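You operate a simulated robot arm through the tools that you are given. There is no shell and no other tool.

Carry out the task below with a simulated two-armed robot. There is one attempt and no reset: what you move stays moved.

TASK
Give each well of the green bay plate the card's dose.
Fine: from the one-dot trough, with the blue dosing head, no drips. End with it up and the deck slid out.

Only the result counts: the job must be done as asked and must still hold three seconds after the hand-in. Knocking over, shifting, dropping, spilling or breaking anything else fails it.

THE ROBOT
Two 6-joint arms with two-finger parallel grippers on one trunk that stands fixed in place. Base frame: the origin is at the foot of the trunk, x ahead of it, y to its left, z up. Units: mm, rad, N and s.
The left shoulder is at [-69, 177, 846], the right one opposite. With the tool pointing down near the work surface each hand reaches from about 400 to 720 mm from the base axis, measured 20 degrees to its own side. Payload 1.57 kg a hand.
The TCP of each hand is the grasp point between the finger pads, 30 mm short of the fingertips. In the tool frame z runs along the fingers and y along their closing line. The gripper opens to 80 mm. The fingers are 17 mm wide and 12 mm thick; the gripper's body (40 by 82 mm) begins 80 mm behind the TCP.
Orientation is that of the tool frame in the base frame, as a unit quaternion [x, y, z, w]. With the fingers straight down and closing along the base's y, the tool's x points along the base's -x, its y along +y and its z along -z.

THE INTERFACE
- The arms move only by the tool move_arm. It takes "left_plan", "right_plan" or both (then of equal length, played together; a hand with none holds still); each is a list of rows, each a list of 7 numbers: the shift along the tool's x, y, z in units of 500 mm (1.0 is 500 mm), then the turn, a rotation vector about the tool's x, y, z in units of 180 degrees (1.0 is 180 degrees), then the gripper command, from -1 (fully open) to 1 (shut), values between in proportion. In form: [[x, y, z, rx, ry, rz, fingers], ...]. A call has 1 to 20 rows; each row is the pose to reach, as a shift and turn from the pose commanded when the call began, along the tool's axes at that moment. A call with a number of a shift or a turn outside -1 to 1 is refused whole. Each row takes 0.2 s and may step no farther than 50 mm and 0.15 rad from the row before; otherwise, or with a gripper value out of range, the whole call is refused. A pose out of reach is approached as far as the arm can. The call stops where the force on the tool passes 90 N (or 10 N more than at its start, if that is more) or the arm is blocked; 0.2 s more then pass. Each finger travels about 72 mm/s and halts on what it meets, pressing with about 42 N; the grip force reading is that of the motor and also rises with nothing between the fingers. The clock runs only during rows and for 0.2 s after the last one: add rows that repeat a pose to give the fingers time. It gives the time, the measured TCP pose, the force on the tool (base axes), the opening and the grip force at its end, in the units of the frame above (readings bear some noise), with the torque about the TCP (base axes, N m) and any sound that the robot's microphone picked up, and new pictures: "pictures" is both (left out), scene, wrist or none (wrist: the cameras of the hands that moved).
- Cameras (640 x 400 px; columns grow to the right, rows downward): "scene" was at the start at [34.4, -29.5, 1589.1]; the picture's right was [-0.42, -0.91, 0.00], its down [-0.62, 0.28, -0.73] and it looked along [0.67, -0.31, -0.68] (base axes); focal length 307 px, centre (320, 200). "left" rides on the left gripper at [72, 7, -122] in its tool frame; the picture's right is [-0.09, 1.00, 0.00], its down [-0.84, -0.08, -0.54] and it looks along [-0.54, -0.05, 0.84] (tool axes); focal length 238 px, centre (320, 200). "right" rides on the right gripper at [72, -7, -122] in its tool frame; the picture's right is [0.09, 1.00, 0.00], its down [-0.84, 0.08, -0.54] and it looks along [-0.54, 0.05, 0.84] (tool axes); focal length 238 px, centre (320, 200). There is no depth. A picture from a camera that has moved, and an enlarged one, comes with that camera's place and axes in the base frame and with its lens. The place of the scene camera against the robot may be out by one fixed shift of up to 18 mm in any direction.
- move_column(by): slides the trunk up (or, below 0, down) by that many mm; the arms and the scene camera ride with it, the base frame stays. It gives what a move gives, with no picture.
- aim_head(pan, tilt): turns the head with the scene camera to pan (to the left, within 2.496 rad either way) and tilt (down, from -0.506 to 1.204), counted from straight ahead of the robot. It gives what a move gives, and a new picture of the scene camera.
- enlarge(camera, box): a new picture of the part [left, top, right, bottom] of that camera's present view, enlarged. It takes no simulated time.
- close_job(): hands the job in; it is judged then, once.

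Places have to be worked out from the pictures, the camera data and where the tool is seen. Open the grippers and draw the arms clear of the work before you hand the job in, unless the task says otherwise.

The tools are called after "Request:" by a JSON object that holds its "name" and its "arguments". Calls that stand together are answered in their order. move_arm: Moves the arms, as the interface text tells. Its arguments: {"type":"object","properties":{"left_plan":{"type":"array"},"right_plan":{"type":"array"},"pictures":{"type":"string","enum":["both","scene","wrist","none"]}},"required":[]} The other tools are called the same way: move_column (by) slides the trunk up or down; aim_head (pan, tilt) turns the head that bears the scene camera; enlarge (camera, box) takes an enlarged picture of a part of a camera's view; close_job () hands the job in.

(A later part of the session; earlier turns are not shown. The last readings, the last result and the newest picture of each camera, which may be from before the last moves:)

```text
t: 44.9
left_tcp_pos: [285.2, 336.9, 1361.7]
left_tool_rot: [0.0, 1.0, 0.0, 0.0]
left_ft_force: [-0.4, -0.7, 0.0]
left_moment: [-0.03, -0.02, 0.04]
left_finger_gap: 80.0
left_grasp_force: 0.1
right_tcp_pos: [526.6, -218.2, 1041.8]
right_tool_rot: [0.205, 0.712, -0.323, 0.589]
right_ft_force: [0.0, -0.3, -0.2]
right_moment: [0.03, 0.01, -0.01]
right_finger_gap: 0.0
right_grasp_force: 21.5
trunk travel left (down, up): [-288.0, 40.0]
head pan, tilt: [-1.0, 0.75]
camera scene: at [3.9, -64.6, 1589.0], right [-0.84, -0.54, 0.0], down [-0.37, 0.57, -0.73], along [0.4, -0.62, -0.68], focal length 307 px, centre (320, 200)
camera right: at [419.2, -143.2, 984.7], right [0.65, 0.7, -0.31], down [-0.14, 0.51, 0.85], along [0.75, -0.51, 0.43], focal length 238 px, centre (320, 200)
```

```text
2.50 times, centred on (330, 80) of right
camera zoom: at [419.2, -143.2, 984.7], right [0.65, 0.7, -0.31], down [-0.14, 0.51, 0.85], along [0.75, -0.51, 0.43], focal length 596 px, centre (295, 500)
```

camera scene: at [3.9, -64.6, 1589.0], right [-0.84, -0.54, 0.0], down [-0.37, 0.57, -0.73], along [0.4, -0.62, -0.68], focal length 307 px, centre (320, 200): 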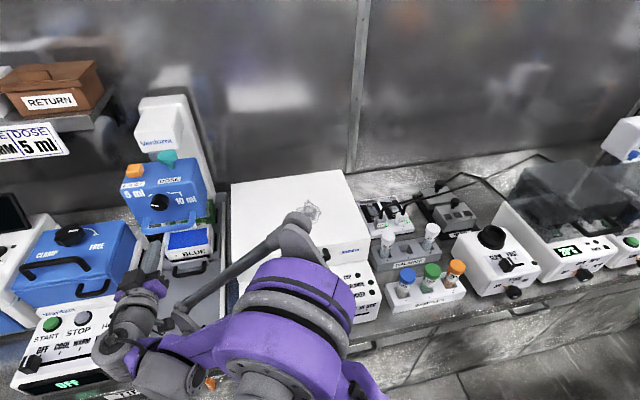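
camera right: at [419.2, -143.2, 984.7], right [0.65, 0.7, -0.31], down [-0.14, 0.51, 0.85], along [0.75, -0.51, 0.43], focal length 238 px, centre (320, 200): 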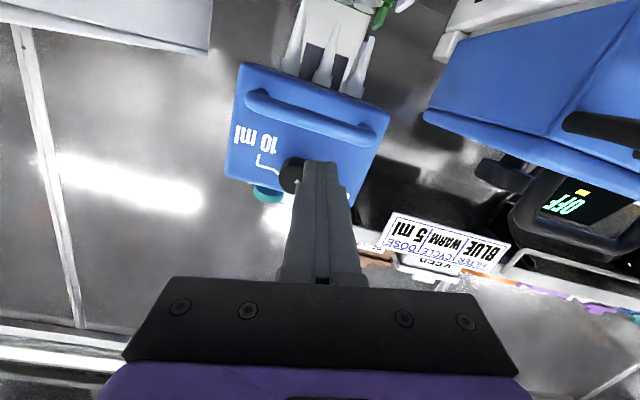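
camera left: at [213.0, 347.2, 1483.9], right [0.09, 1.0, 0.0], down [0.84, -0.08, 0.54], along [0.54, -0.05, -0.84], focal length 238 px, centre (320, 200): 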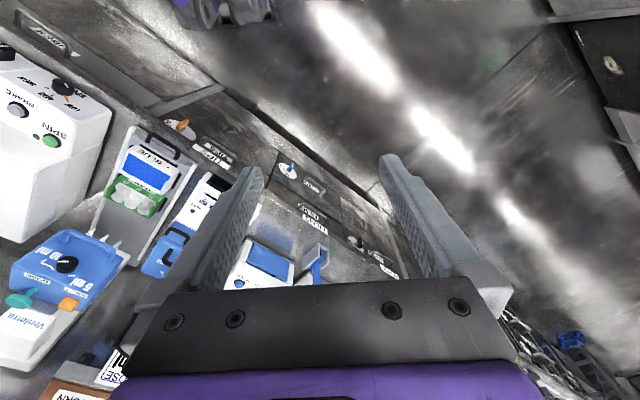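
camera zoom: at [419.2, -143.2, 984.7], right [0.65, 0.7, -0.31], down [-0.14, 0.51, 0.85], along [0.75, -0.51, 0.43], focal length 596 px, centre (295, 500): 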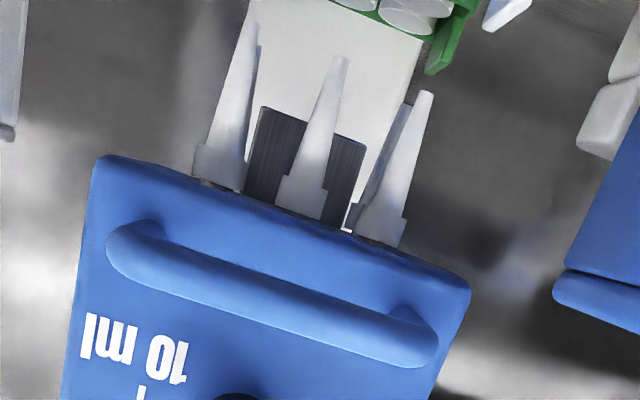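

The tool came out about 14° off the intended attitude because the last command started from the limited pose. I'll correct orientation and position to sit straight in front of the bar.

Request:
{"name": "move_arm", "arguments": {"right_plan": [[0.0028, -0.0102, 0.0033, 0.0023, -0.0153, 0.035, 1], [0.0056, -0.0204, 0.0067, 0.0046, -0.0306, 0.0699, 1], [0.0056, -0.0204, 0.0067, 0.0046, -0.0306, 0.0699, 1]], "pictures": "wrist"}}

Request:
{"name": "enlarge", "arguments": {"camera": "right", "box": [220, 0, 440, 160]}}

```text
t: 45.7
left_tcp_pos: [284.9, 337.0, 1361.8]
left_tool_rot: [0.0, 1.0, -0.001, 0.001]
left_ft_force: [0.5, 0.5, 0.7]
left_moment: [-0.03, -0.02, -0.02]
left_finger_gap: 79.9
left_grasp_force: 0.1
right_tcp_pos: [521.9, -228.7, 1041.3]
right_tool_rot: [0.271, 0.653, -0.27, 0.653]
right_ft_force: [0.4, 0.0, -0.4]
right_moment: [-0.01, -0.01, 0.0]
right_finger_gap: 0.0
right_grasp_force: 21.4
trunk travel left (down, up): [-288.0, 40.0]
head pan, tilt: [-1.0, 0.75]
camera right: at [429.7, -146.7, 968.2], right [0.7, 0.7, -0.09], down [-0.33, 0.44, 0.84], along [0.63, -0.56, 0.54], focal length 238 px, centre (320, 200)
```

right: 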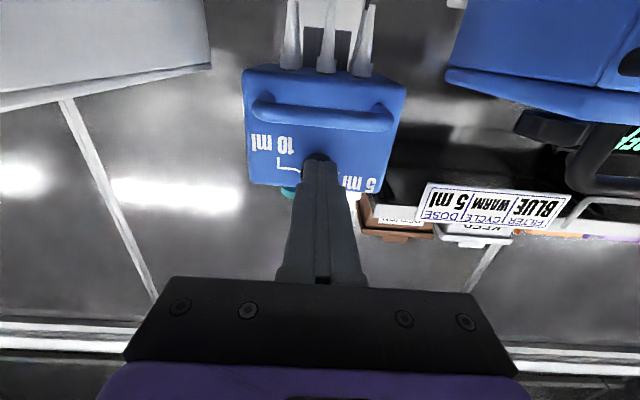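

```text
2.50 times, centred on (330, 80) of right
camera zoom: at [429.7, -146.7, 968.2], right [0.7, 0.7, -0.09], down [-0.33, 0.44, 0.84], along [0.63, -0.56, 0.54], focal length 596 px, centre (295, 500)
```

zoom: 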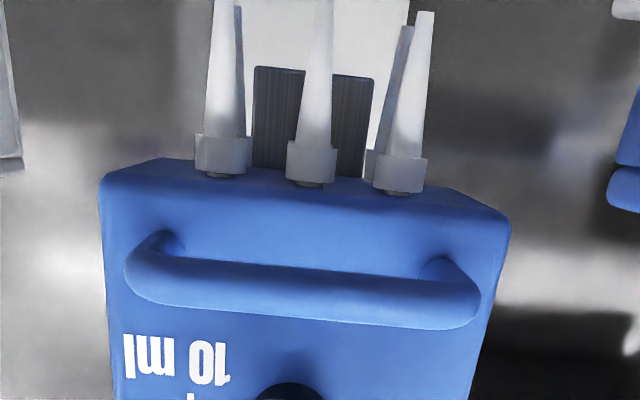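

Aligned now: s≈531, z≈1041, and the bar is at about s 619, z 1018. I'll slide the closed fingers in over the bar, 84 mm forward, between bar and knob.

Request:
{"name": "move_arm", "arguments": {"right_plan": [[0, 0, 0.04, 0, 0, 0, 1], [0, 0, 0.08, 0, 0, 0, 1], [0, 0, 0.12, 0, 0, 0, 1], [0, 0, 0.15, 0, 0, 0, 1], [0, 0, 0.166, 0, 0, 0, 1]], "pictures": "both"}}

Request:
{"name": "enlarge", "arguments": {"camera": "scene", "box": [90, 140, 250, 280]}}

```text
t: 46.9
left_tcp_pos: [285.2, 337.3, 1361.4]
left_tool_rot: [0.0, 1.0, 0.0, 0.0]
left_ft_force: [-0.5, 0.1, 0.3]
left_moment: [-0.05, -0.01, 0.03]
left_finger_gap: 80.1
left_grasp_force: 0.1
right_tcp_pos: [578.3, -286.4, 1039.8]
right_tool_rot: [0.272, 0.653, -0.271, 0.653]
right_ft_force: [-0.1, -0.1, 0.1]
right_moment: [0.0, 0.01, -0.01]
right_finger_gap: 0.0
right_grasp_force: 21.6
trunk travel left (down, up): [-288.0, 40.0]
head pan, tilt: [-1.0, 0.75]
camera scene: at [4.0, -64.7, 1589.0], right [-0.84, -0.54, 0.0], down [-0.37, 0.57, -0.73], along [0.4, -0.62, -0.68], focal length 307 px, centre (320, 200)
camera right: at [487.1, -204.9, 967.8], right [0.7, 0.7, -0.09], down [-0.33, 0.44, 0.84], along [0.63, -0.56, 0.54], focal length 238 px, centre (320, 200)
```

scene: 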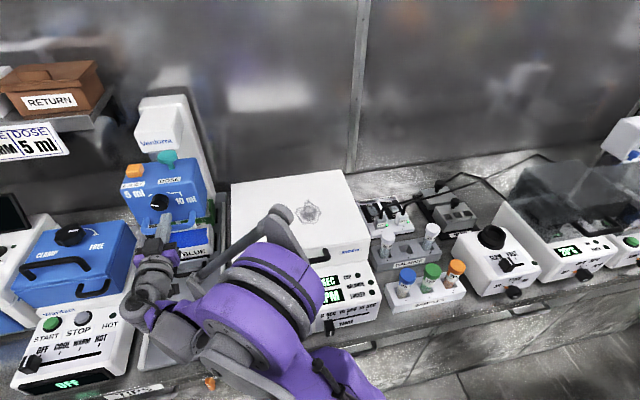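
right: 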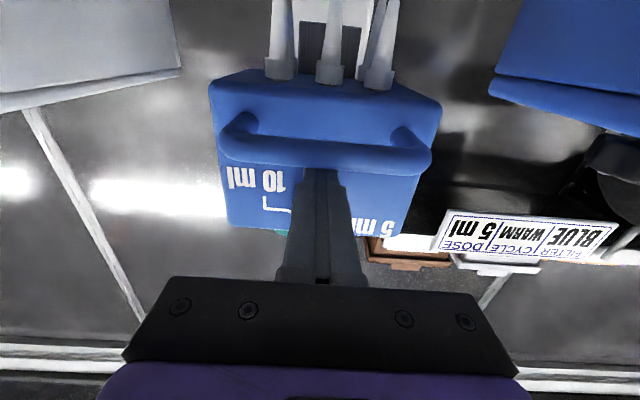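

```text
2.86 times, centred on (170, 210) of scene
camera zoom: at [4.0, -64.7, 1589.0], right [-0.84, -0.54, 0.0], down [-0.37, 0.57, -0.73], along [0.4, -0.62, -0.68], focal length 877 px, centre (749, 171)
```

zoom: 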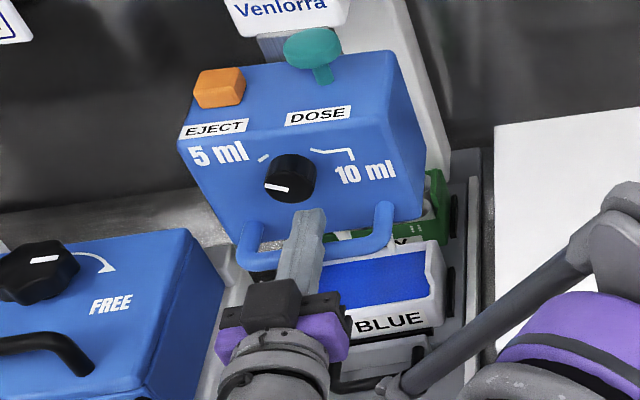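

The fingers lie over the bar below the knob. I'll push down gently 20 mm (tool +x is down) and read the force.

Request:
{"name": "move_arm", "arguments": {"right_plan": [[0.01, 0, 0, 0, 0, 0, 1], [0.02, 0, 0, 0, 0, 0, 1], [0.03, 0, 0, 0, 0, 0, 1], [0.04, 0, 0, 0, 0, 0, 1]], "pictures": "scene"}}

Request:
{"name": "enlarge", "arguments": {"camera": "scene", "box": [90, 140, 250, 280]}}

```text
t: 47.9
left_tcp_pos: [284.9, 336.9, 1361.8]
left_tool_rot: [0.0, 1.0, 0.0, -0.001]
left_ft_force: [0.2, 0.6, 1.0]
left_moment: [-0.03, -0.01, 0.01]
left_finger_gap: 80.2
left_grasp_force: 0.1
right_tcp_pos: [579.9, -285.8, 1019.7]
right_tool_rot: [0.27, 0.654, -0.27, 0.653]
right_ft_force: [-1.0, -0.5, 3.3]
right_moment: [-0.03, 0.01, -0.01]
right_finger_gap: 0.0
right_grasp_force: 20.7
trunk travel left (down, up): [-288.0, 40.0]
head pan, tilt: [-1.0, 0.75]
camera scene: at [3.4, -64.6, 1588.9], right [-0.84, -0.54, 0.0], down [-0.37, 0.57, -0.73], along [0.4, -0.62, -0.68], focal length 307 px, centre (320, 200)
```

scene: 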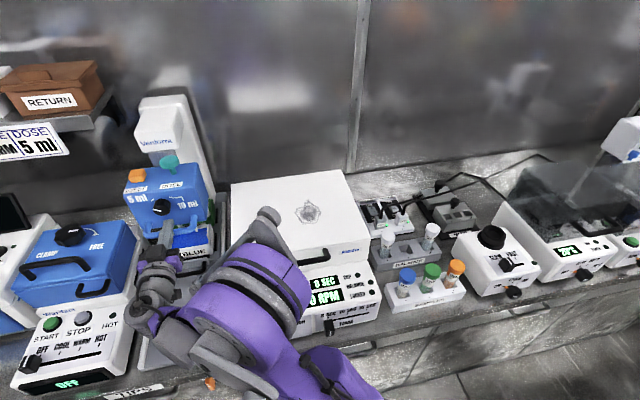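

```text
2.86 times, centred on (170, 210) of scene
camera zoom: at [3.4, -64.6, 1588.9], right [-0.84, -0.54, 0.0], down [-0.37, 0.57, -0.73], along [0.4, -0.62, -0.68], focal length 877 px, centre (749, 171)
```

zoom: 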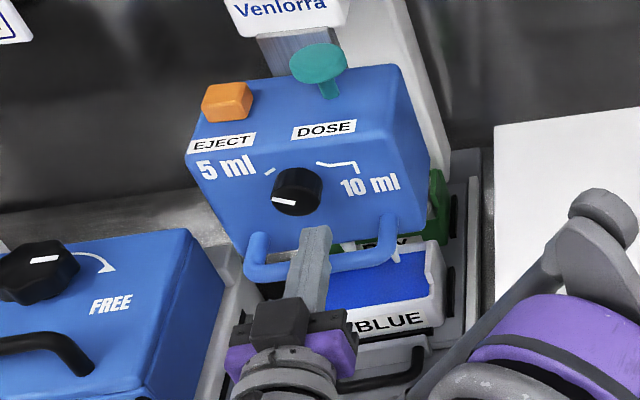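

The head slides down easily at about 3 N. I'll keep lowering it 30 mm more.

Request:
{"name": "move_arm", "arguments": {"right_plan": [[0.012, 0, 0, 0, 0, 0, 1], [0.024, 0, 0, 0, 0, 0, 1], [0.036, 0, 0, 0, 0, 0, 1], [0.048, 0, 0, 0, 0, 0, 1], [0.06, 0, 0, 0, 0, 0, 1]], "pictures": "both"}}

Request:
{"name": "enlarge", "arguments": {"camera": "scene", "box": [90, 140, 250, 280]}}

Request:
{"name": "enlarge", "arguments": {"camera": "right", "box": [200, 0, 440, 160]}}

```text
t: 49.1
left_tcp_pos: [284.5, 336.8, 1361.7]
left_tool_rot: [0.0, 1.0, 0.0, 0.0]
left_ft_force: [-0.7, 0.9, 0.1]
left_moment: [-0.02, -0.01, 0.0]
left_finger_gap: 80.2
left_grasp_force: 0.0
right_tcp_pos: [579.7, -285.6, 991.5]
right_tool_rot: [0.271, 0.654, -0.27, 0.653]
right_ft_force: [-0.4, 0.6, 2.4]
right_moment: [-0.05, 0.0, 0.01]
right_finger_gap: 0.0
right_grasp_force: 21.1
trunk travel left (down, up): [-288.0, 40.0]
head pan, tilt: [-1.0, 0.75]
camera scene: at [3.6, -64.4, 1589.0], right [-0.84, -0.54, 0.0], down [-0.37, 0.57, -0.73], along [0.4, -0.62, -0.68], focal length 307 px, centre (320, 200)
camera right: at [487.9, -203.6, 917.9], right [0.7, 0.7, -0.09], down [-0.33, 0.44, 0.84], along [0.63, -0.56, 0.54], focal length 238 px, centre (320, 200)
```

scene: 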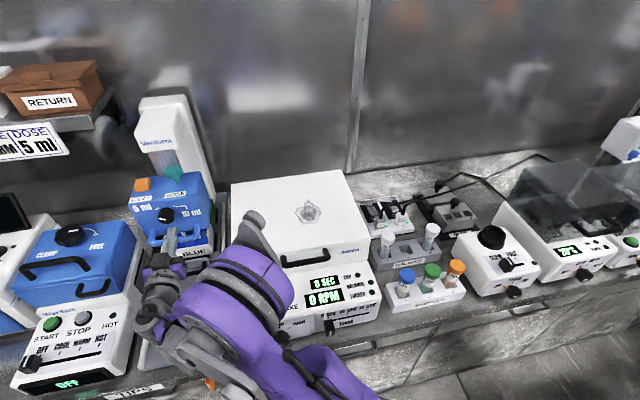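
right: 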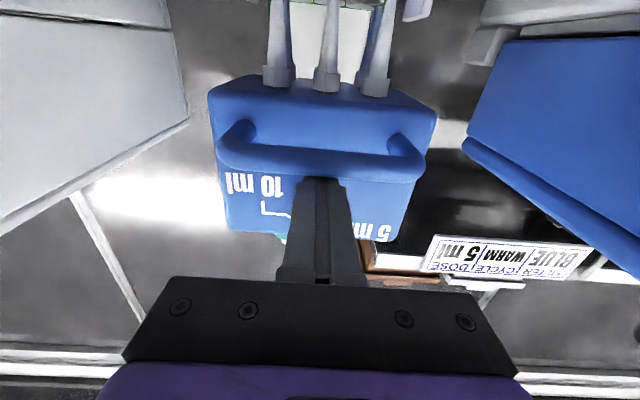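

```text
2.86 times, centred on (170, 210) of scene
camera zoom: at [3.6, -64.4, 1589.0], right [-0.84, -0.54, 0.0], down [-0.37, 0.57, -0.73], along [0.4, -0.62, -0.68], focal length 877 px, centre (749, 171)
```

zoom: 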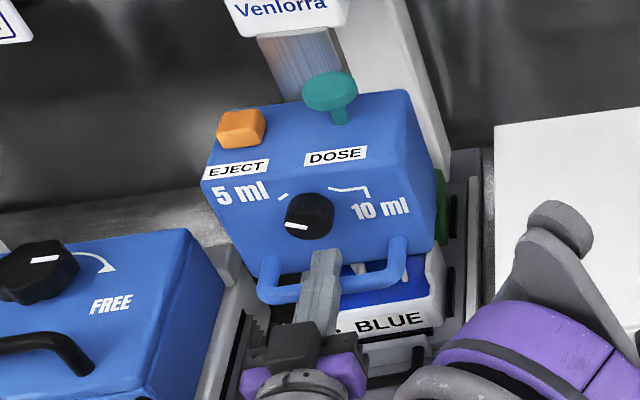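

```text
2.50 times, centred on (320, 80) of right
camera zoom: at [487.9, -203.6, 917.9], right [0.7, 0.7, -0.09], down [-0.33, 0.44, 0.84], along [0.63, -0.56, 0.54], focal length 596 px, centre (320, 500)
```

zoom: 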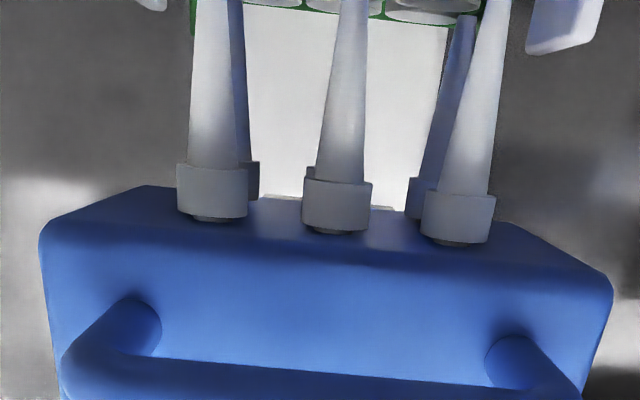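

The head is down about 44 mm with tips near z 888. I'll continue 20 mm in fine steps.

Request:
{"name": "move_arm", "arguments": {"right_plan": [[0.008, 0, 0, 0, 0, 0, 1], [0.016, 0, 0, 0, 0, 0, 1], [0.024, 0, 0, 0, 0, 0, 1], [0.032, 0, 0, 0, 0, 0, 1], [0.04, 0, 0, 0, 0, 0, 1]], "pictures": "both"}}

Request:
{"name": "enlarge", "arguments": {"camera": "scene", "box": [90, 140, 250, 280]}}

Request:
{"name": "enlarge", "arguments": {"camera": "right", "box": [200, 0, 440, 160]}}

```text
t: 50.3
left_tcp_pos: [284.6, 337.5, 1362.0]
left_tool_rot: [0.0, 1.0, -0.001, 0.0]
left_ft_force: [0.3, 0.1, -0.9]
left_moment: [-0.03, 0.01, -0.01]
left_finger_gap: 80.0
left_grasp_force: 0.0
right_tcp_pos: [579.8, -286.0, 970.7]
right_tool_rot: [0.27, 0.654, -0.27, 0.653]
right_ft_force: [-0.2, 0.7, -0.3]
right_moment: [0.01, 0.01, 0.01]
right_finger_gap: 0.0
right_grasp_force: 21.1
trunk travel left (down, up): [-288.0, 40.0]
head pan, tilt: [-1.0, 0.75]
camera scene: at [4.0, -64.7, 1589.0], right [-0.84, -0.54, 0.0], down [-0.37, 0.57, -0.73], along [0.4, -0.62, -0.68], focal length 307 px, centre (320, 200)
camera right: at [487.4, -204.7, 897.3], right [0.7, 0.7, -0.09], down [-0.33, 0.44, 0.84], along [0.63, -0.56, 0.54], focal length 238 px, centre (320, 200)
```

scene: 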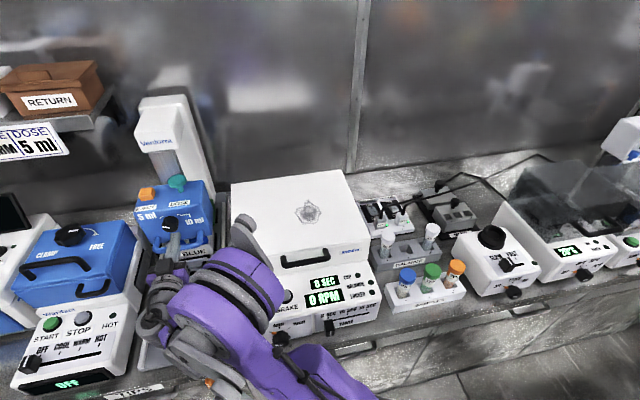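
right: 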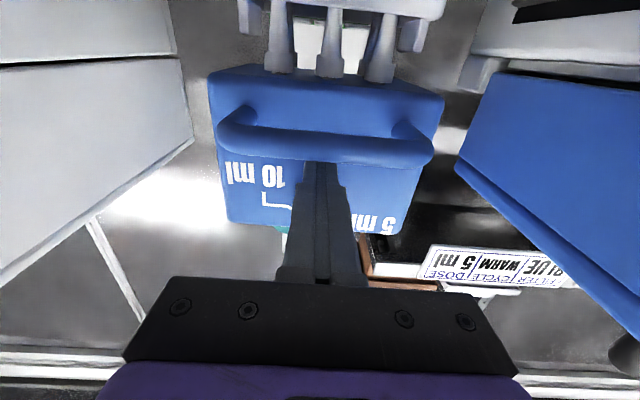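

```text
2.86 times, centred on (170, 210) of scene
camera zoom: at [4.0, -64.7, 1589.0], right [-0.84, -0.54, 0.0], down [-0.37, 0.57, -0.73], along [0.4, -0.62, -0.68], focal length 877 px, centre (749, 171)
```

zoom: 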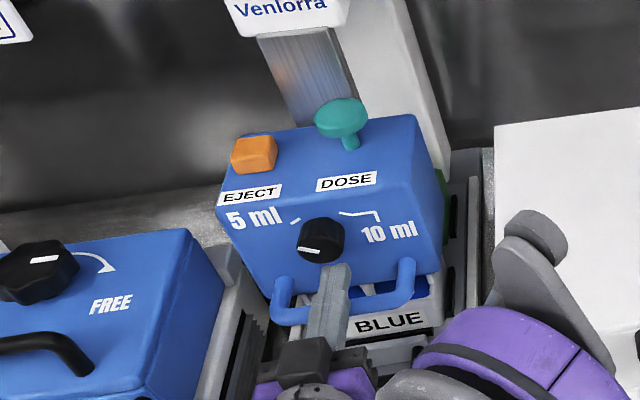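

```text
2.50 times, centred on (320, 80) of right
camera zoom: at [487.4, -204.7, 897.3], right [0.7, 0.7, -0.09], down [-0.33, 0.44, 0.84], along [0.63, -0.56, 0.54], focal length 596 px, centre (320, 500)
```

zoom: 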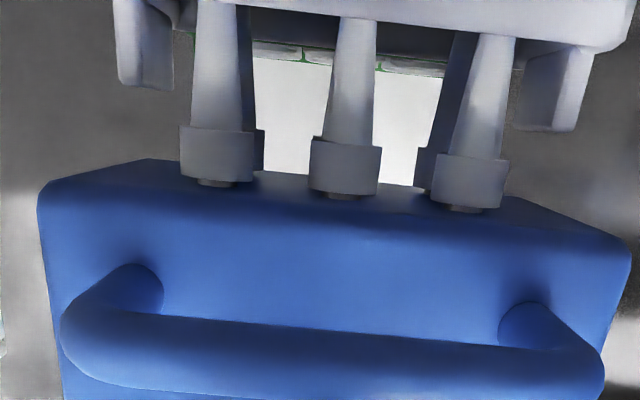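

The tips are now passing inside the trough's front wall with no contact force. I'll continue lowering in small steps until a stop or resistance.

Request:
{"name": "move_arm", "arguments": {"right_plan": [[0.006, 0, 0, 0, 0, 0, 1], [0.012, 0, 0, 0, 0, 0, 1], [0.018, 0, 0, 0, 0, 0, 1], [0.024, 0, 0, 0, 0, 0, 1]], "pictures": "both"}}

Request:
{"name": "enlarge", "arguments": {"camera": "right", "box": [200, 0, 440, 160]}}

```text
t: 51.3
left_tcp_pos: [282.7, 337.5, 1362.3]
left_tool_rot: [-0.001, 1.0, 0.0, 0.0]
left_ft_force: [0.0, -0.3, -0.1]
left_moment: [-0.02, 0.01, 0.03]
left_finger_gap: 79.9
left_grasp_force: 0.1
right_tcp_pos: [578.8, -286.7, 960.3]
right_tool_rot: [0.27, 0.652, -0.273, 0.654]
right_ft_force: [10.7, -7.8, 28.0]
right_moment: [-0.14, -0.18, 0.08]
right_finger_gap: 0.2
right_grasp_force: 21.4
trunk travel left (down, up): [-288.0, 40.0]
head pan, tilt: [-1.0, 0.75]
camera scene: at [2.8, -64.4, 1589.6], right [-0.84, -0.54, 0.0], down [-0.37, 0.57, -0.73], along [0.4, -0.62, -0.68], focal length 307 px, centre (320, 200)
camera right: at [487.5, -204.6, 886.8], right [0.71, 0.7, -0.09], down [-0.33, 0.44, 0.83], along [0.63, -0.56, 0.54], focal length 238 px, centre (320, 200)
```

scene: 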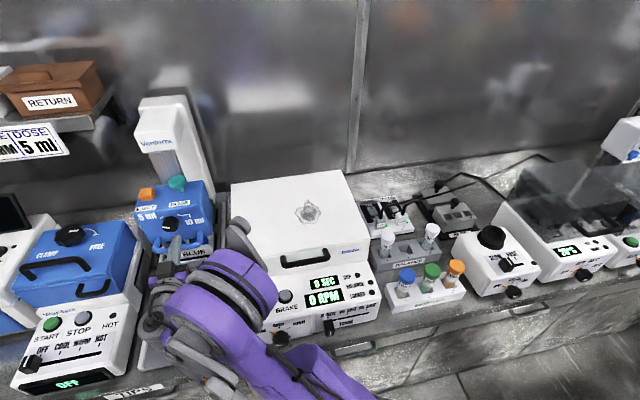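
right: 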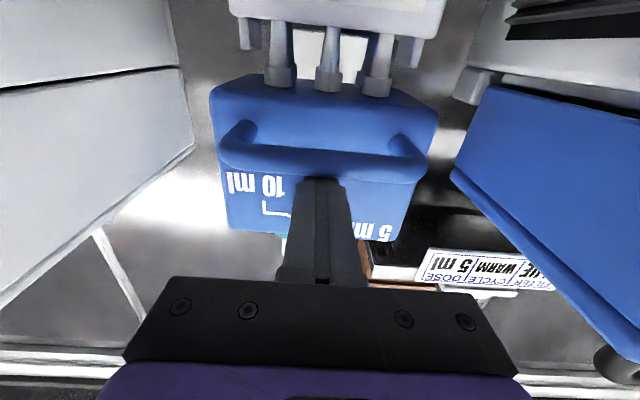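

```text
2.50 times, centred on (320, 80) of right
camera zoom: at [487.5, -204.6, 886.8], right [0.71, 0.7, -0.09], down [-0.33, 0.44, 0.83], along [0.63, -0.56, 0.54], focal length 596 px, centre (320, 500)
```

zoom: 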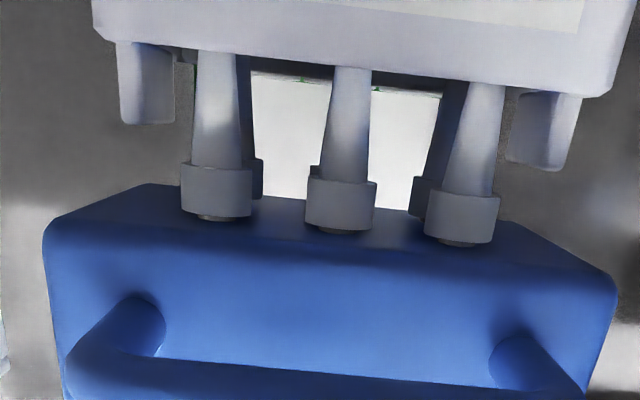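

The force rose to 28 N at z≈960: the head is at its lower stop, about 75 mm down, with the tips roughly 10 mm into the liquid. I'll unload and withdraw, and see whether the head stays down.

Request:
{"name": "move_arm", "arguments": {"right_plan": [[-0.008, 0, 0, 0, 0, 0, 1], [-0.012, 0, 0, 0, 0, 0, 1], [-0.012, 0, -0.05, 0, 0, 0, 1], [-0.012, 0, -0.12, 0, 0, 0, 1], [-0.012, 0, -0.19, 0, 0, 0, 1]], "pictures": "both"}}

Request:
{"name": "enlarge", "arguments": {"camera": "scene", "box": [90, 130, 250, 270]}}

```text
t: 52.5
left_tcp_pos: [285.0, 337.7, 1362.2]
left_tool_rot: [0.001, 1.0, 0.0, 0.0]
left_ft_force: [0.6, -0.2, -0.5]
left_moment: [0.01, -0.03, 0.0]
left_finger_gap: 79.9
left_grasp_force: 0.1
right_tcp_pos: [512.8, -219.8, 962.4]
right_tool_rot: [0.27, 0.654, -0.27, 0.653]
right_ft_force: [0.2, 1.1, 0.6]
right_moment: [0.01, 0.03, -0.02]
right_finger_gap: 0.0
right_grasp_force: 20.7
trunk travel left (down, up): [-288.0, 40.0]
head pan, tilt: [-1.0, 0.75]
camera scene: at [3.4, -64.1, 1589.0], right [-0.84, -0.54, 0.0], down [-0.37, 0.57, -0.73], along [0.4, -0.62, -0.68], focal length 307 px, centre (320, 200)
camera right: at [419.4, -138.2, 889.9], right [0.7, 0.7, -0.09], down [-0.33, 0.44, 0.84], along [0.63, -0.56, 0.54], focal length 238 px, centre (320, 200)
```

scene: 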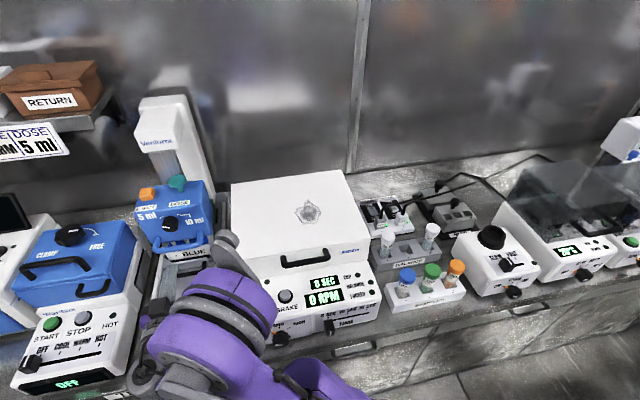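
right: 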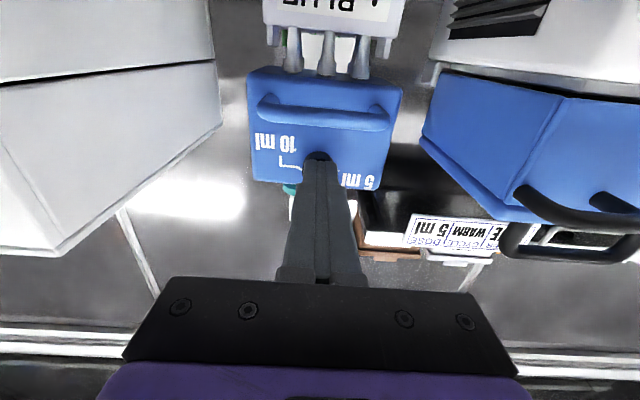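

```text
2.86 times, centred on (170, 200) of scene
camera zoom: at [3.4, -64.1, 1589.0], right [-0.84, -0.54, 0.0], down [-0.37, 0.57, -0.73], along [0.4, -0.62, -0.68], focal length 877 px, centre (749, 200)
```

zoom: 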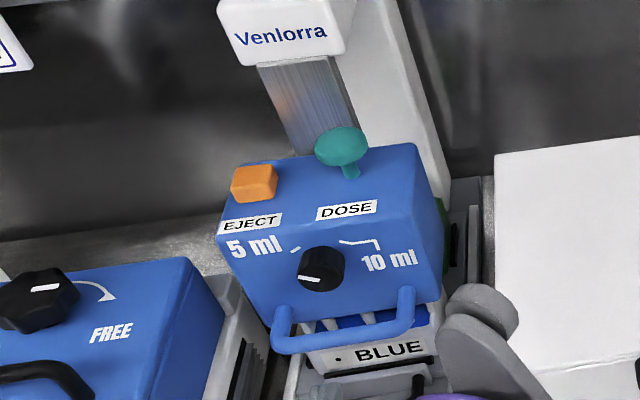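

The head stays down on its own. Next I'll raise the right hand and tilt it to 45°, ready to reach over to the DOSE plunger at s≈720, l≈180, cap z≈1080.

Request:
{"name": "move_arm", "arguments": {"right_plan": [[-0.068, -0.008, 0, 0, 0.036, 0, 1], [-0.136, -0.016, 0, 0, 0.072, 0, 1], [-0.204, -0.024, 0, 0, 0.108, 0, 1], [-0.272, -0.032, 0, 0, 0.144, 0, 1], [-0.34, -0.04, 0, 0, 0.18, 0, 1], [-0.408, -0.048, 0, 0, 0.216, 0, 1], [-0.476, -0.054, 0, 0, 0.25, 0, 1], [-0.476, -0.054, 0, 0, 0.25, 0, 1]], "pictures": "both"}}

Request:
{"name": "enlarge", "arguments": {"camera": "right", "box": [240, 60, 400, 180]}}

```text
t: 54.3
left_tcp_pos: [285.6, 337.4, 1361.7]
left_tool_rot: [-0.001, 1.0, 0.0, 0.0]
left_ft_force: [0.3, -1.3, 0.2]
left_moment: [0.0, 0.0, 0.03]
left_finger_gap: 79.9
left_grasp_force: 0.0
right_tcp_pos: [493.1, -238.8, 1203.7]
right_tool_rot: [0.353, 0.854, -0.146, 0.352]
right_ft_force: [0.8, 0.3, -0.1]
right_moment: [0.0, -0.02, 0.01]
right_finger_gap: 0.0
right_grasp_force: 21.4
trunk travel left (down, up): [-288.0, 40.0]
head pan, tilt: [-1.0, 0.75]
camera scene: at [3.7, -64.6, 1589.0], right [-0.84, -0.54, 0.0], down [-0.37, 0.57, -0.73], along [0.4, -0.62, -0.68], focal length 307 px, centre (320, 200)
camera right: at [391.3, -146.1, 1237.1], right [0.66, 0.75, -0.07], down [0.2, -0.09, 0.97], along [0.72, -0.65, -0.21], focal length 238 px, centre (320, 200)
```

scene: 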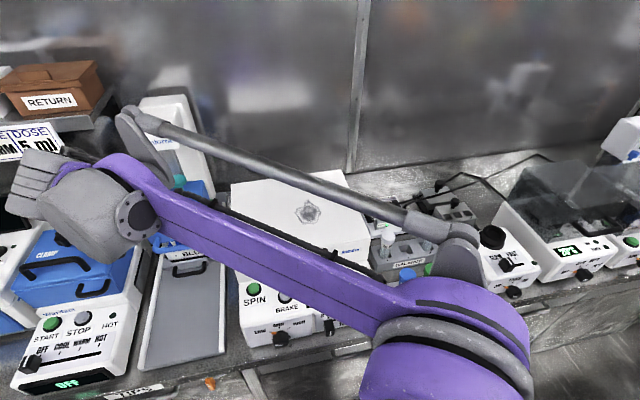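
right: 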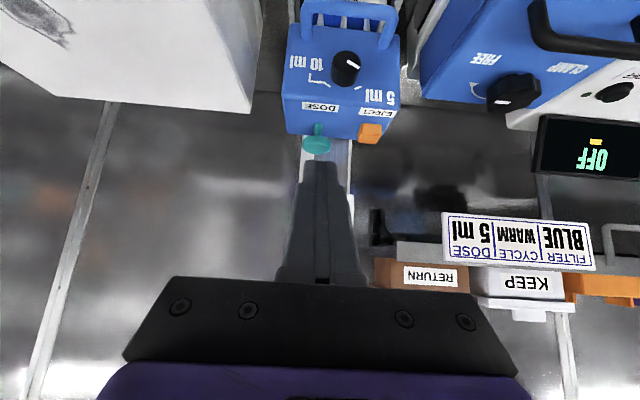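

```text
3.33 times, centred on (320, 120) of right
camera zoom: at [391.3, -146.1, 1237.1], right [0.66, 0.75, -0.07], down [0.2, -0.09, 0.97], along [0.72, -0.65, -0.21], focal length 794 px, centre (320, 467)
```

zoom: 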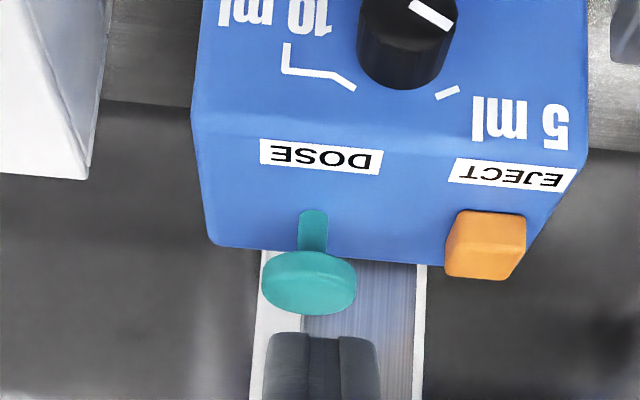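

The DOSE cap confirms at s≈720, l≈180, z≈1077. I'll move the closed fingertips forward to hover about 45 mm above it.

Request:
{"name": "move_arm", "arguments": {"right_plan": [[-0.032, 0, 0.056, 0, 0, 0, 1], [-0.065, 0, 0.112, 0, 0, 0, 1], [-0.097, 0, 0.168, 0, 0, 0, 1], [-0.13, 0, 0.224, 0, 0, 0, 1], [-0.162, 0, 0.28, 0, 0, 0, 1], [-0.194, 0, 0.335, 0, 0, 0, 1], [-0.194, 0, 0.335, 0, 0, 0, 1]], "pictures": "both"}}

Request:
{"name": "enlarge", "arguments": {"camera": "right", "box": [220, 60, 420, 200]}}

Request:
{"name": "enlarge", "arguments": {"camera": "scene", "box": [90, 90, 250, 230]}}

```text
t: 55.9
left_tcp_pos: [284.4, 336.9, 1361.7]
left_tool_rot: [-0.001, 1.0, 0.0, 0.0]
left_ft_force: [-0.1, 0.9, 0.8]
left_moment: [-0.03, -0.03, -0.04]
left_finger_gap: 79.9
left_grasp_force: 0.1
right_tcp_pos: [624.4, -371.2, 1152.3]
right_tool_rot: [0.353, 0.854, -0.146, 0.353]
right_ft_force: [-0.3, -0.9, 0.1]
right_moment: [0.01, 0.0, 0.02]
right_finger_gap: 0.0
right_grasp_force: 21.1
trunk travel left (down, up): [-288.0, 40.0]
head pan, tilt: [-1.0, 0.75]
camera scene: at [3.1, -64.1, 1589.0], right [-0.84, -0.54, 0.0], down [-0.37, 0.57, -0.73], along [0.4, -0.62, -0.68], focal length 307 px, centre (320, 200)
camera right: at [522.5, -278.3, 1185.2], right [0.66, 0.75, -0.07], down [0.2, -0.09, 0.97], along [0.72, -0.66, -0.21], focal length 238 px, centre (320, 200)
```

scene: 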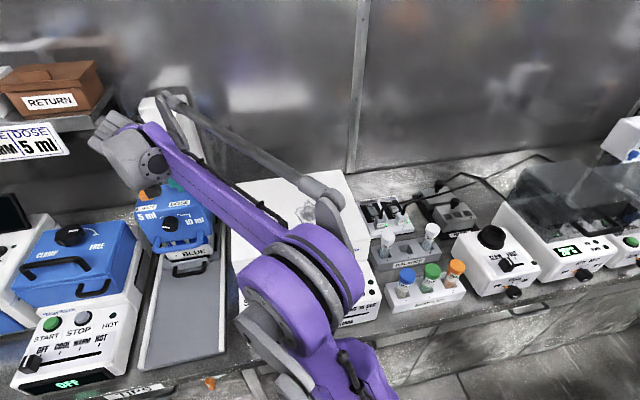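
right: 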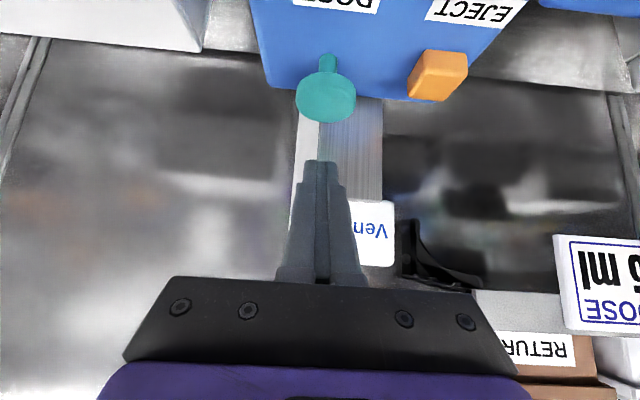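

```text
2.86 times, centred on (320, 130) of right
camera zoom: at [522.5, -278.3, 1185.2], right [0.66, 0.75, -0.07], down [0.2, -0.09, 0.97], along [0.72, -0.66, -0.21], focal length 681 px, centre (320, 400)
```

zoom: 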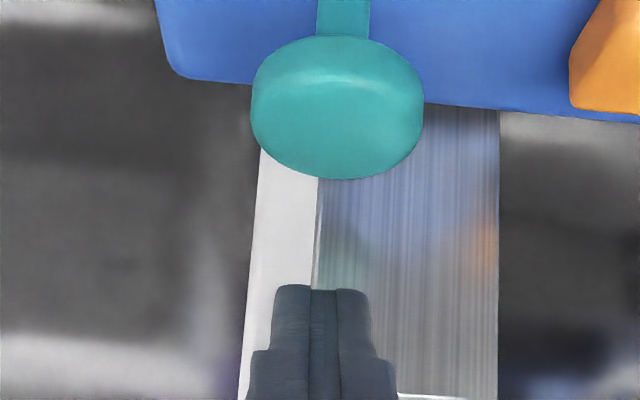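

```text
2.86 times, centred on (170, 160) of scene
camera zoom: at [3.1, -64.1, 1589.0], right [-0.84, -0.54, 0.0], down [-0.37, 0.57, -0.73], along [0.4, -0.62, -0.68], focal length 877 px, centre (749, 314)
```

zoom: 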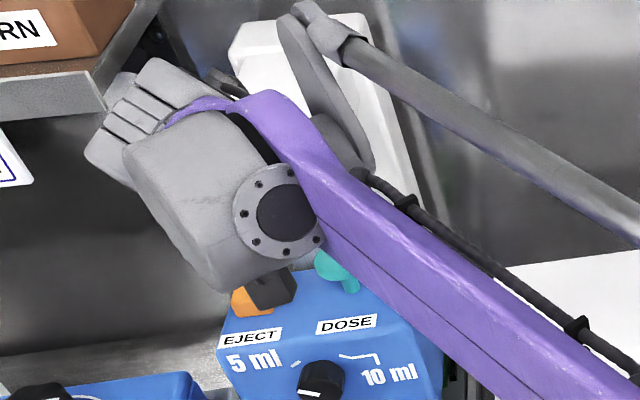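

The tip's lower edge should land near the middle of the cap. I'll descend 38 mm to just above it.

Request:
{"name": "move_arm", "arguments": {"right_plan": [[0.0212, 0, 0.0212, 0, 0, 0, 1], [0.0354, 0, 0.0354, 0, 0, 0, 1], [0.046, 0, 0.046, 0, 0, 0, 1], [0.0537, 0, 0.0537, 0, 0, 0, 1]], "pictures": "wrist"}}

Request:
{"name": "enlarge", "arguments": {"camera": "right", "box": [240, 100, 400, 220]}}

```text
t: 56.9
left_tcp_pos: [285.9, 337.5, 1362.3]
left_tool_rot: [0.0, 1.0, 0.0, 0.0]
left_ft_force: [-0.4, -0.7, -0.3]
left_moment: [0.01, 0.01, -0.02]
left_finger_gap: 79.9
left_grasp_force: 0.1
right_tcp_pos: [625.4, -369.9, 1113.2]
right_tool_rot: [0.353, 0.854, -0.146, 0.353]
right_ft_force: [0.3, 0.3, 0.7]
right_moment: [0.05, 0.0, -0.01]
right_finger_gap: 0.1
right_grasp_force: 21.3
trunk travel left (down, up): [-288.0, 40.0]
head pan, tilt: [-1.0, 0.75]
camera right: at [522.7, -277.8, 1148.8], right [0.66, 0.75, -0.07], down [0.2, -0.09, 0.97], along [0.72, -0.66, -0.21], focal length 238 px, centre (320, 200)
```

right: 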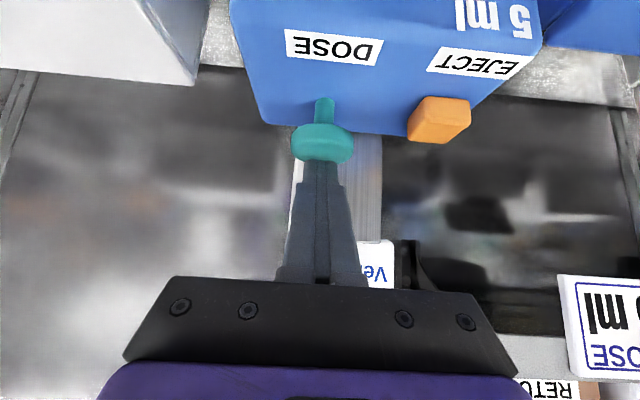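

```text
3.33 times, centred on (320, 160) of right
camera zoom: at [522.7, -277.8, 1148.8], right [0.66, 0.75, -0.07], down [0.2, -0.09, 0.97], along [0.72, -0.66, -0.21], focal length 794 px, centre (320, 333)
```

zoom: 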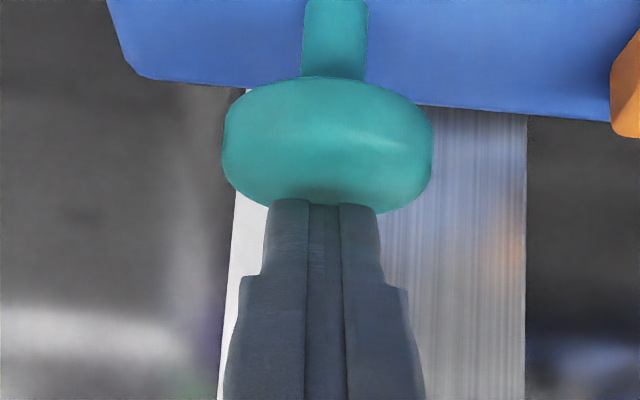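

The fingertip is just above the cap. I'll press down in 3 mm steps and read the force and any sound.

Request:
{"name": "move_arm", "arguments": {"right_plan": [[0.0042, 0, 0.0042, 0, 0, 0, 1], [0.0085, 0, 0.0085, 0, 0, 0, 1], [0.0127, 0, 0.0127, 0, 0, 0, 1]], "pictures": "wrist"}}

Request:
{"name": "enlarge", "arguments": {"camera": "right", "box": [240, 100, 400, 220]}}

```text
t: 57.7
left_tcp_pos: [285.2, 338.5, 1362.1]
left_tool_rot: [0.0, 1.0, 0.001, 0.0]
left_ft_force: [-0.1, 0.2, 1.0]
left_moment: [-0.01, -0.03, 0.0]
left_finger_gap: 80.0
left_grasp_force: 0.0
right_tcp_pos: [625.5, -370.1, 1106.2]
right_tool_rot: [0.353, 0.854, -0.146, 0.354]
right_ft_force: [-0.6, 0.6, 2.6]
right_moment: [0.0, -0.03, 0.01]
right_finger_gap: 0.0
right_grasp_force: 21.4
trunk travel left (down, up): [-288.0, 40.0]
head pan, tilt: [-1.0, 0.75]
camera right: at [522.5, -277.8, 1140.1], right [0.66, 0.75, -0.07], down [0.2, -0.09, 0.97], along [0.72, -0.66, -0.21], focal length 238 px, centre (320, 200)
```

right: 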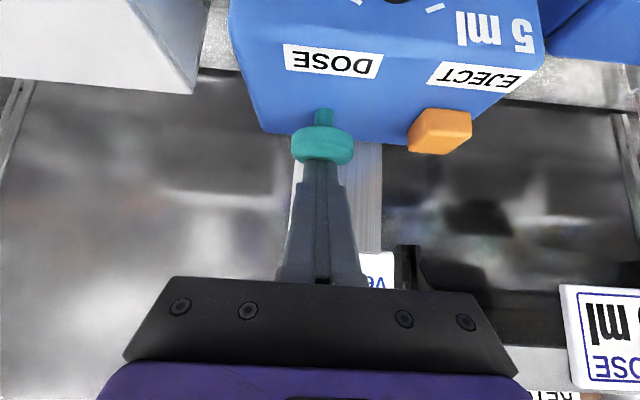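

```text
3.33 times, centred on (320, 160) of right
camera zoom: at [522.5, -277.8, 1140.1], right [0.66, 0.75, -0.07], down [0.2, -0.09, 0.97], along [0.72, -0.66, -0.21], focal length 794 px, centre (320, 333)
```

zoom: 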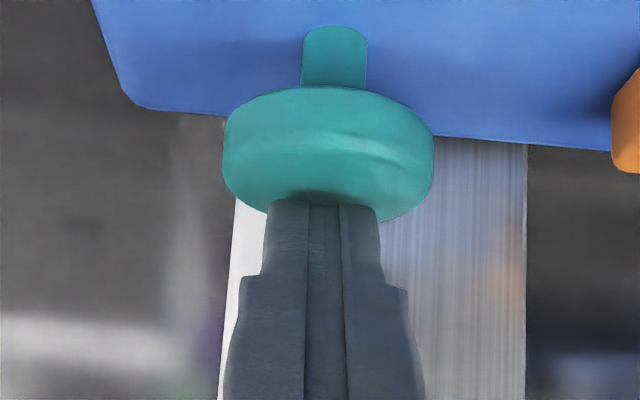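

The plunger is going down with a light spring (2.6 N). I'll press further.

Request:
{"name": "move_arm", "arguments": {"right_plan": [[0.0057, 0, 0.0057, 0, 0, 0, 1], [0.0113, 0, 0.0113, 0, 0, 0, 1], [0.0141, 0, 0.0141, 0, 0, 0, 1]], "pictures": "wrist"}}

Request:
{"name": "enlarge", "arguments": {"camera": "right", "box": [240, 100, 400, 220]}}

```text
t: 58.5
left_tcp_pos: [284.6, 338.3, 1362.6]
left_tool_rot: [0.0, 1.0, 0.0, 0.001]
left_ft_force: [0.8, -0.1, 0.4]
left_moment: [-0.02, -0.02, 0.01]
left_finger_gap: 80.0
left_grasp_force: 0.0
right_tcp_pos: [625.1, -369.8, 1094.9]
right_tool_rot: [0.354, 0.853, -0.147, 0.354]
right_ft_force: [-1.1, -1.2, 4.1]
right_moment: [-0.07, 0.0, -0.03]
right_finger_gap: 0.0
right_grasp_force: 21.3
trunk travel left (down, up): [-288.0, 40.0]
head pan, tilt: [-1.0, 0.75]
camera right: at [522.9, -277.4, 1130.2], right [0.66, 0.75, -0.07], down [0.2, -0.09, 0.97], along [0.72, -0.66, -0.21], focal length 238 px, centre (320, 200)
```

right: 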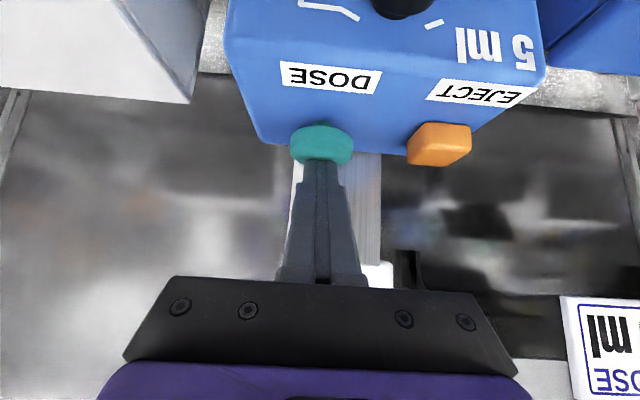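

```text
3.33 times, centred on (320, 160) of right
camera zoom: at [522.9, -277.4, 1130.2], right [0.66, 0.75, -0.07], down [0.2, -0.09, 0.97], along [0.72, -0.66, -0.21], focal length 794 px, centre (320, 333)
```

zoom: 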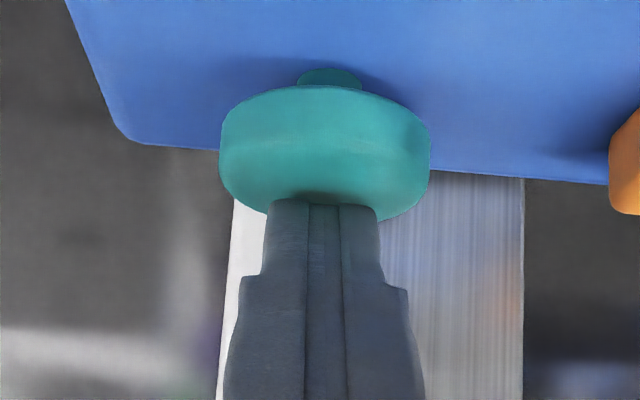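

The plunger is down about 18 mm at 4 N, nearly flush. I'll press the last few millimetres.

Request:
{"name": "move_arm", "arguments": {"right_plan": [[0.0028, 0, 0.0028, 0, 0, 0, 1], [0.0057, 0, 0.0057, 0, 0, 0, 1], [0.0085, 0, 0.0085, 0, 0, 0, 1], [0.0085, 0, 0.0085, 0, 0, 0, 1]], "pictures": "wrist"}}

Request:
{"name": "enlarge", "arguments": {"camera": "right", "box": [240, 100, 400, 220]}}

```text
t: 59.5
left_tcp_pos: [283.1, 337.4, 1362.8]
left_tool_rot: [0.0, 1.0, 0.0, 0.001]
left_ft_force: [-0.8, 0.0, -0.1]
left_moment: [-0.02, 0.0, 0.02]
left_finger_gap: 80.0
left_grasp_force: 0.0
right_tcp_pos: [624.7, -369.7, 1091.7]
right_tool_rot: [0.353, 0.853, -0.147, 0.354]
right_ft_force: [2.1, -0.5, 13.9]
right_moment: [-0.22, -0.18, 0.0]
right_finger_gap: 0.0
right_grasp_force: 21.9
trunk travel left (down, up): [-288.0, 40.0]
head pan, tilt: [-1.0, 0.75]
camera right: at [522.7, -277.4, 1125.7], right [0.66, 0.75, -0.07], down [0.2, -0.09, 0.98], along [0.73, -0.65, -0.21], focal length 238 px, centre (320, 200)
```

right: 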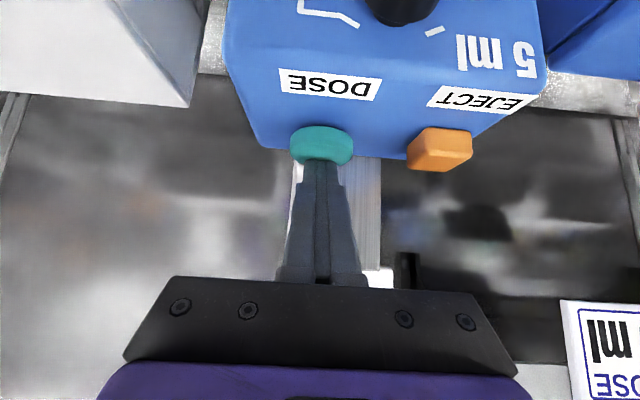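

```text
3.33 times, centred on (320, 160) of right
camera zoom: at [522.7, -277.4, 1125.7], right [0.66, 0.75, -0.07], down [0.2, -0.09, 0.98], along [0.73, -0.65, -0.21], focal length 794 px, centre (320, 333)
```

zoom: 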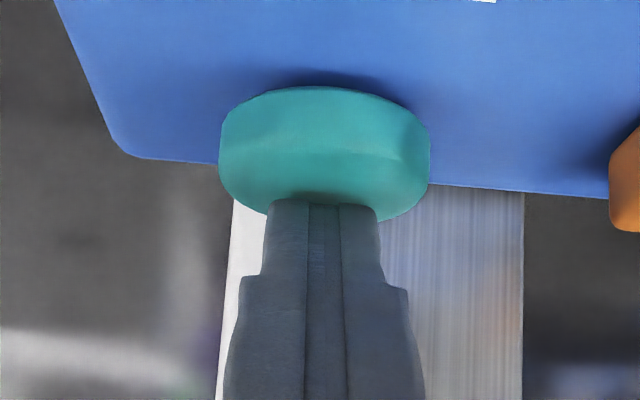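

The plunger is bottomed at 14 N. I'll release it slowly (about 12 mm/s) so the tips draw from the trough, then lift just clear of the cap.

Request:
{"name": "move_arm", "arguments": {"right_plan": [[-0.0035, 0, -0.0035, 0, 0, 0, 1], [-0.0071, 0, -0.0071, 0, 0, 0, 1], [-0.0106, 0, -0.0106, 0, 0, 0, 1], [-0.0141, 0, -0.0141, 0, 0, 0, 1], [-0.0177, 0, -0.0177, 0, 0, 0, 1], [-0.0212, 0, -0.0212, 0, 0, 0, 1], [-0.0247, 0, -0.0247, 0, 0, 0, 1], [-0.0283, 0, -0.0283, 0, 0, 0, 1], [-0.0318, 0, -0.0318, 0, 0, 0, 1], [-0.0354, 0, -0.0354, 0, 0, 0, 1], [-0.0424, 0, -0.0424, 0, 0, 0, 1], [-0.0566, 0, -0.0566, 0, 0, 0, 1]], "pictures": "both"}}

Request:
{"name": "enlarge", "arguments": {"camera": "right", "box": [220, 0, 420, 200]}}

Request:
{"name": "enlarge", "arguments": {"camera": "scene", "box": [100, 150, 260, 290]}}

```text
t: 62.1
left_tcp_pos: [284.7, 338.4, 1361.6]
left_tool_rot: [0.0, 1.0, 0.001, 0.0]
left_ft_force: [0.2, -0.8, -0.6]
left_moment: [0.02, 0.02, 0.02]
left_finger_gap: 79.9
left_grasp_force: 0.2
right_tcp_pos: [623.9, -369.1, 1130.4]
right_tool_rot: [0.353, 0.854, -0.146, 0.353]
right_ft_force: [0.8, 0.3, 0.3]
right_moment: [0.01, 0.02, 0.04]
right_finger_gap: 0.1
right_grasp_force: 21.1
trunk travel left (down, up): [-288.0, 40.0]
head pan, tilt: [-1.0, 0.75]
camera scene: at [3.8, -64.6, 1589.0], right [-0.84, -0.54, 0.0], down [-0.37, 0.57, -0.73], along [0.4, -0.62, -0.68], focal length 307 px, centre (320, 200)
camera right: at [522.0, -277.1, 1164.5], right [0.66, 0.75, -0.07], down [0.2, -0.09, 0.97], along [0.72, -0.66, -0.21], focal length 238 px, centre (320, 200)
```

scene: 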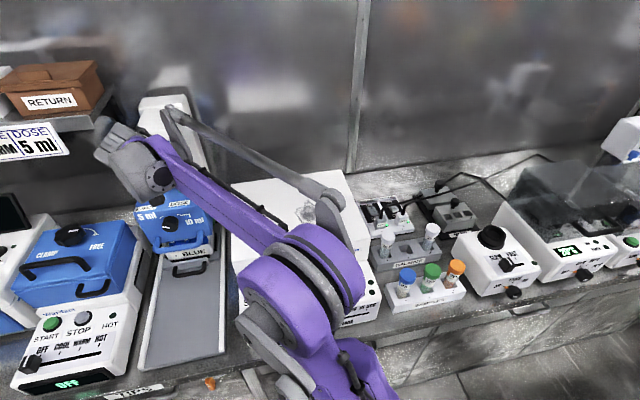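
right: 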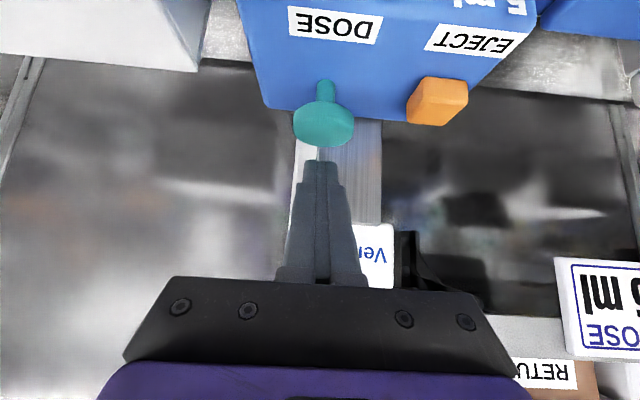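

```text
2.00 times, centred on (320, 100) of right
camera zoom: at [522.0, -277.1, 1164.5], right [0.66, 0.75, -0.07], down [0.2, -0.09, 0.97], along [0.72, -0.66, -0.21], focal length 477 px, centre (320, 400)
```

zoom: 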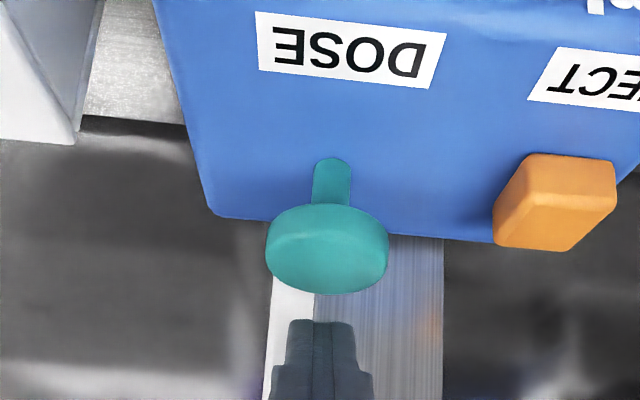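

```text
2.86 times, centred on (180, 220) of scene
camera zoom: at [3.8, -64.6, 1589.0], right [-0.84, -0.54, 0.0], down [-0.37, 0.57, -0.73], along [0.4, -0.62, -0.68], focal length 877 px, centre (720, 143)
```

zoom: 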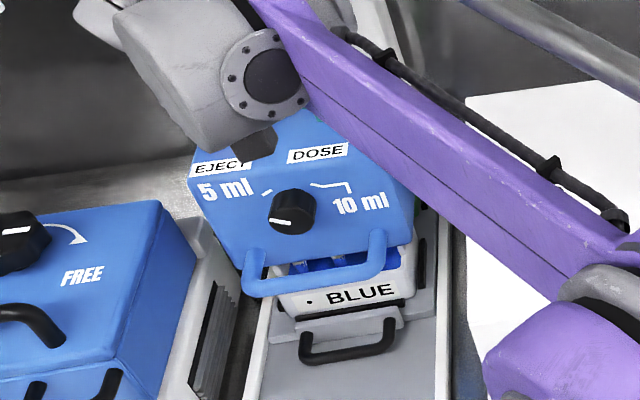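

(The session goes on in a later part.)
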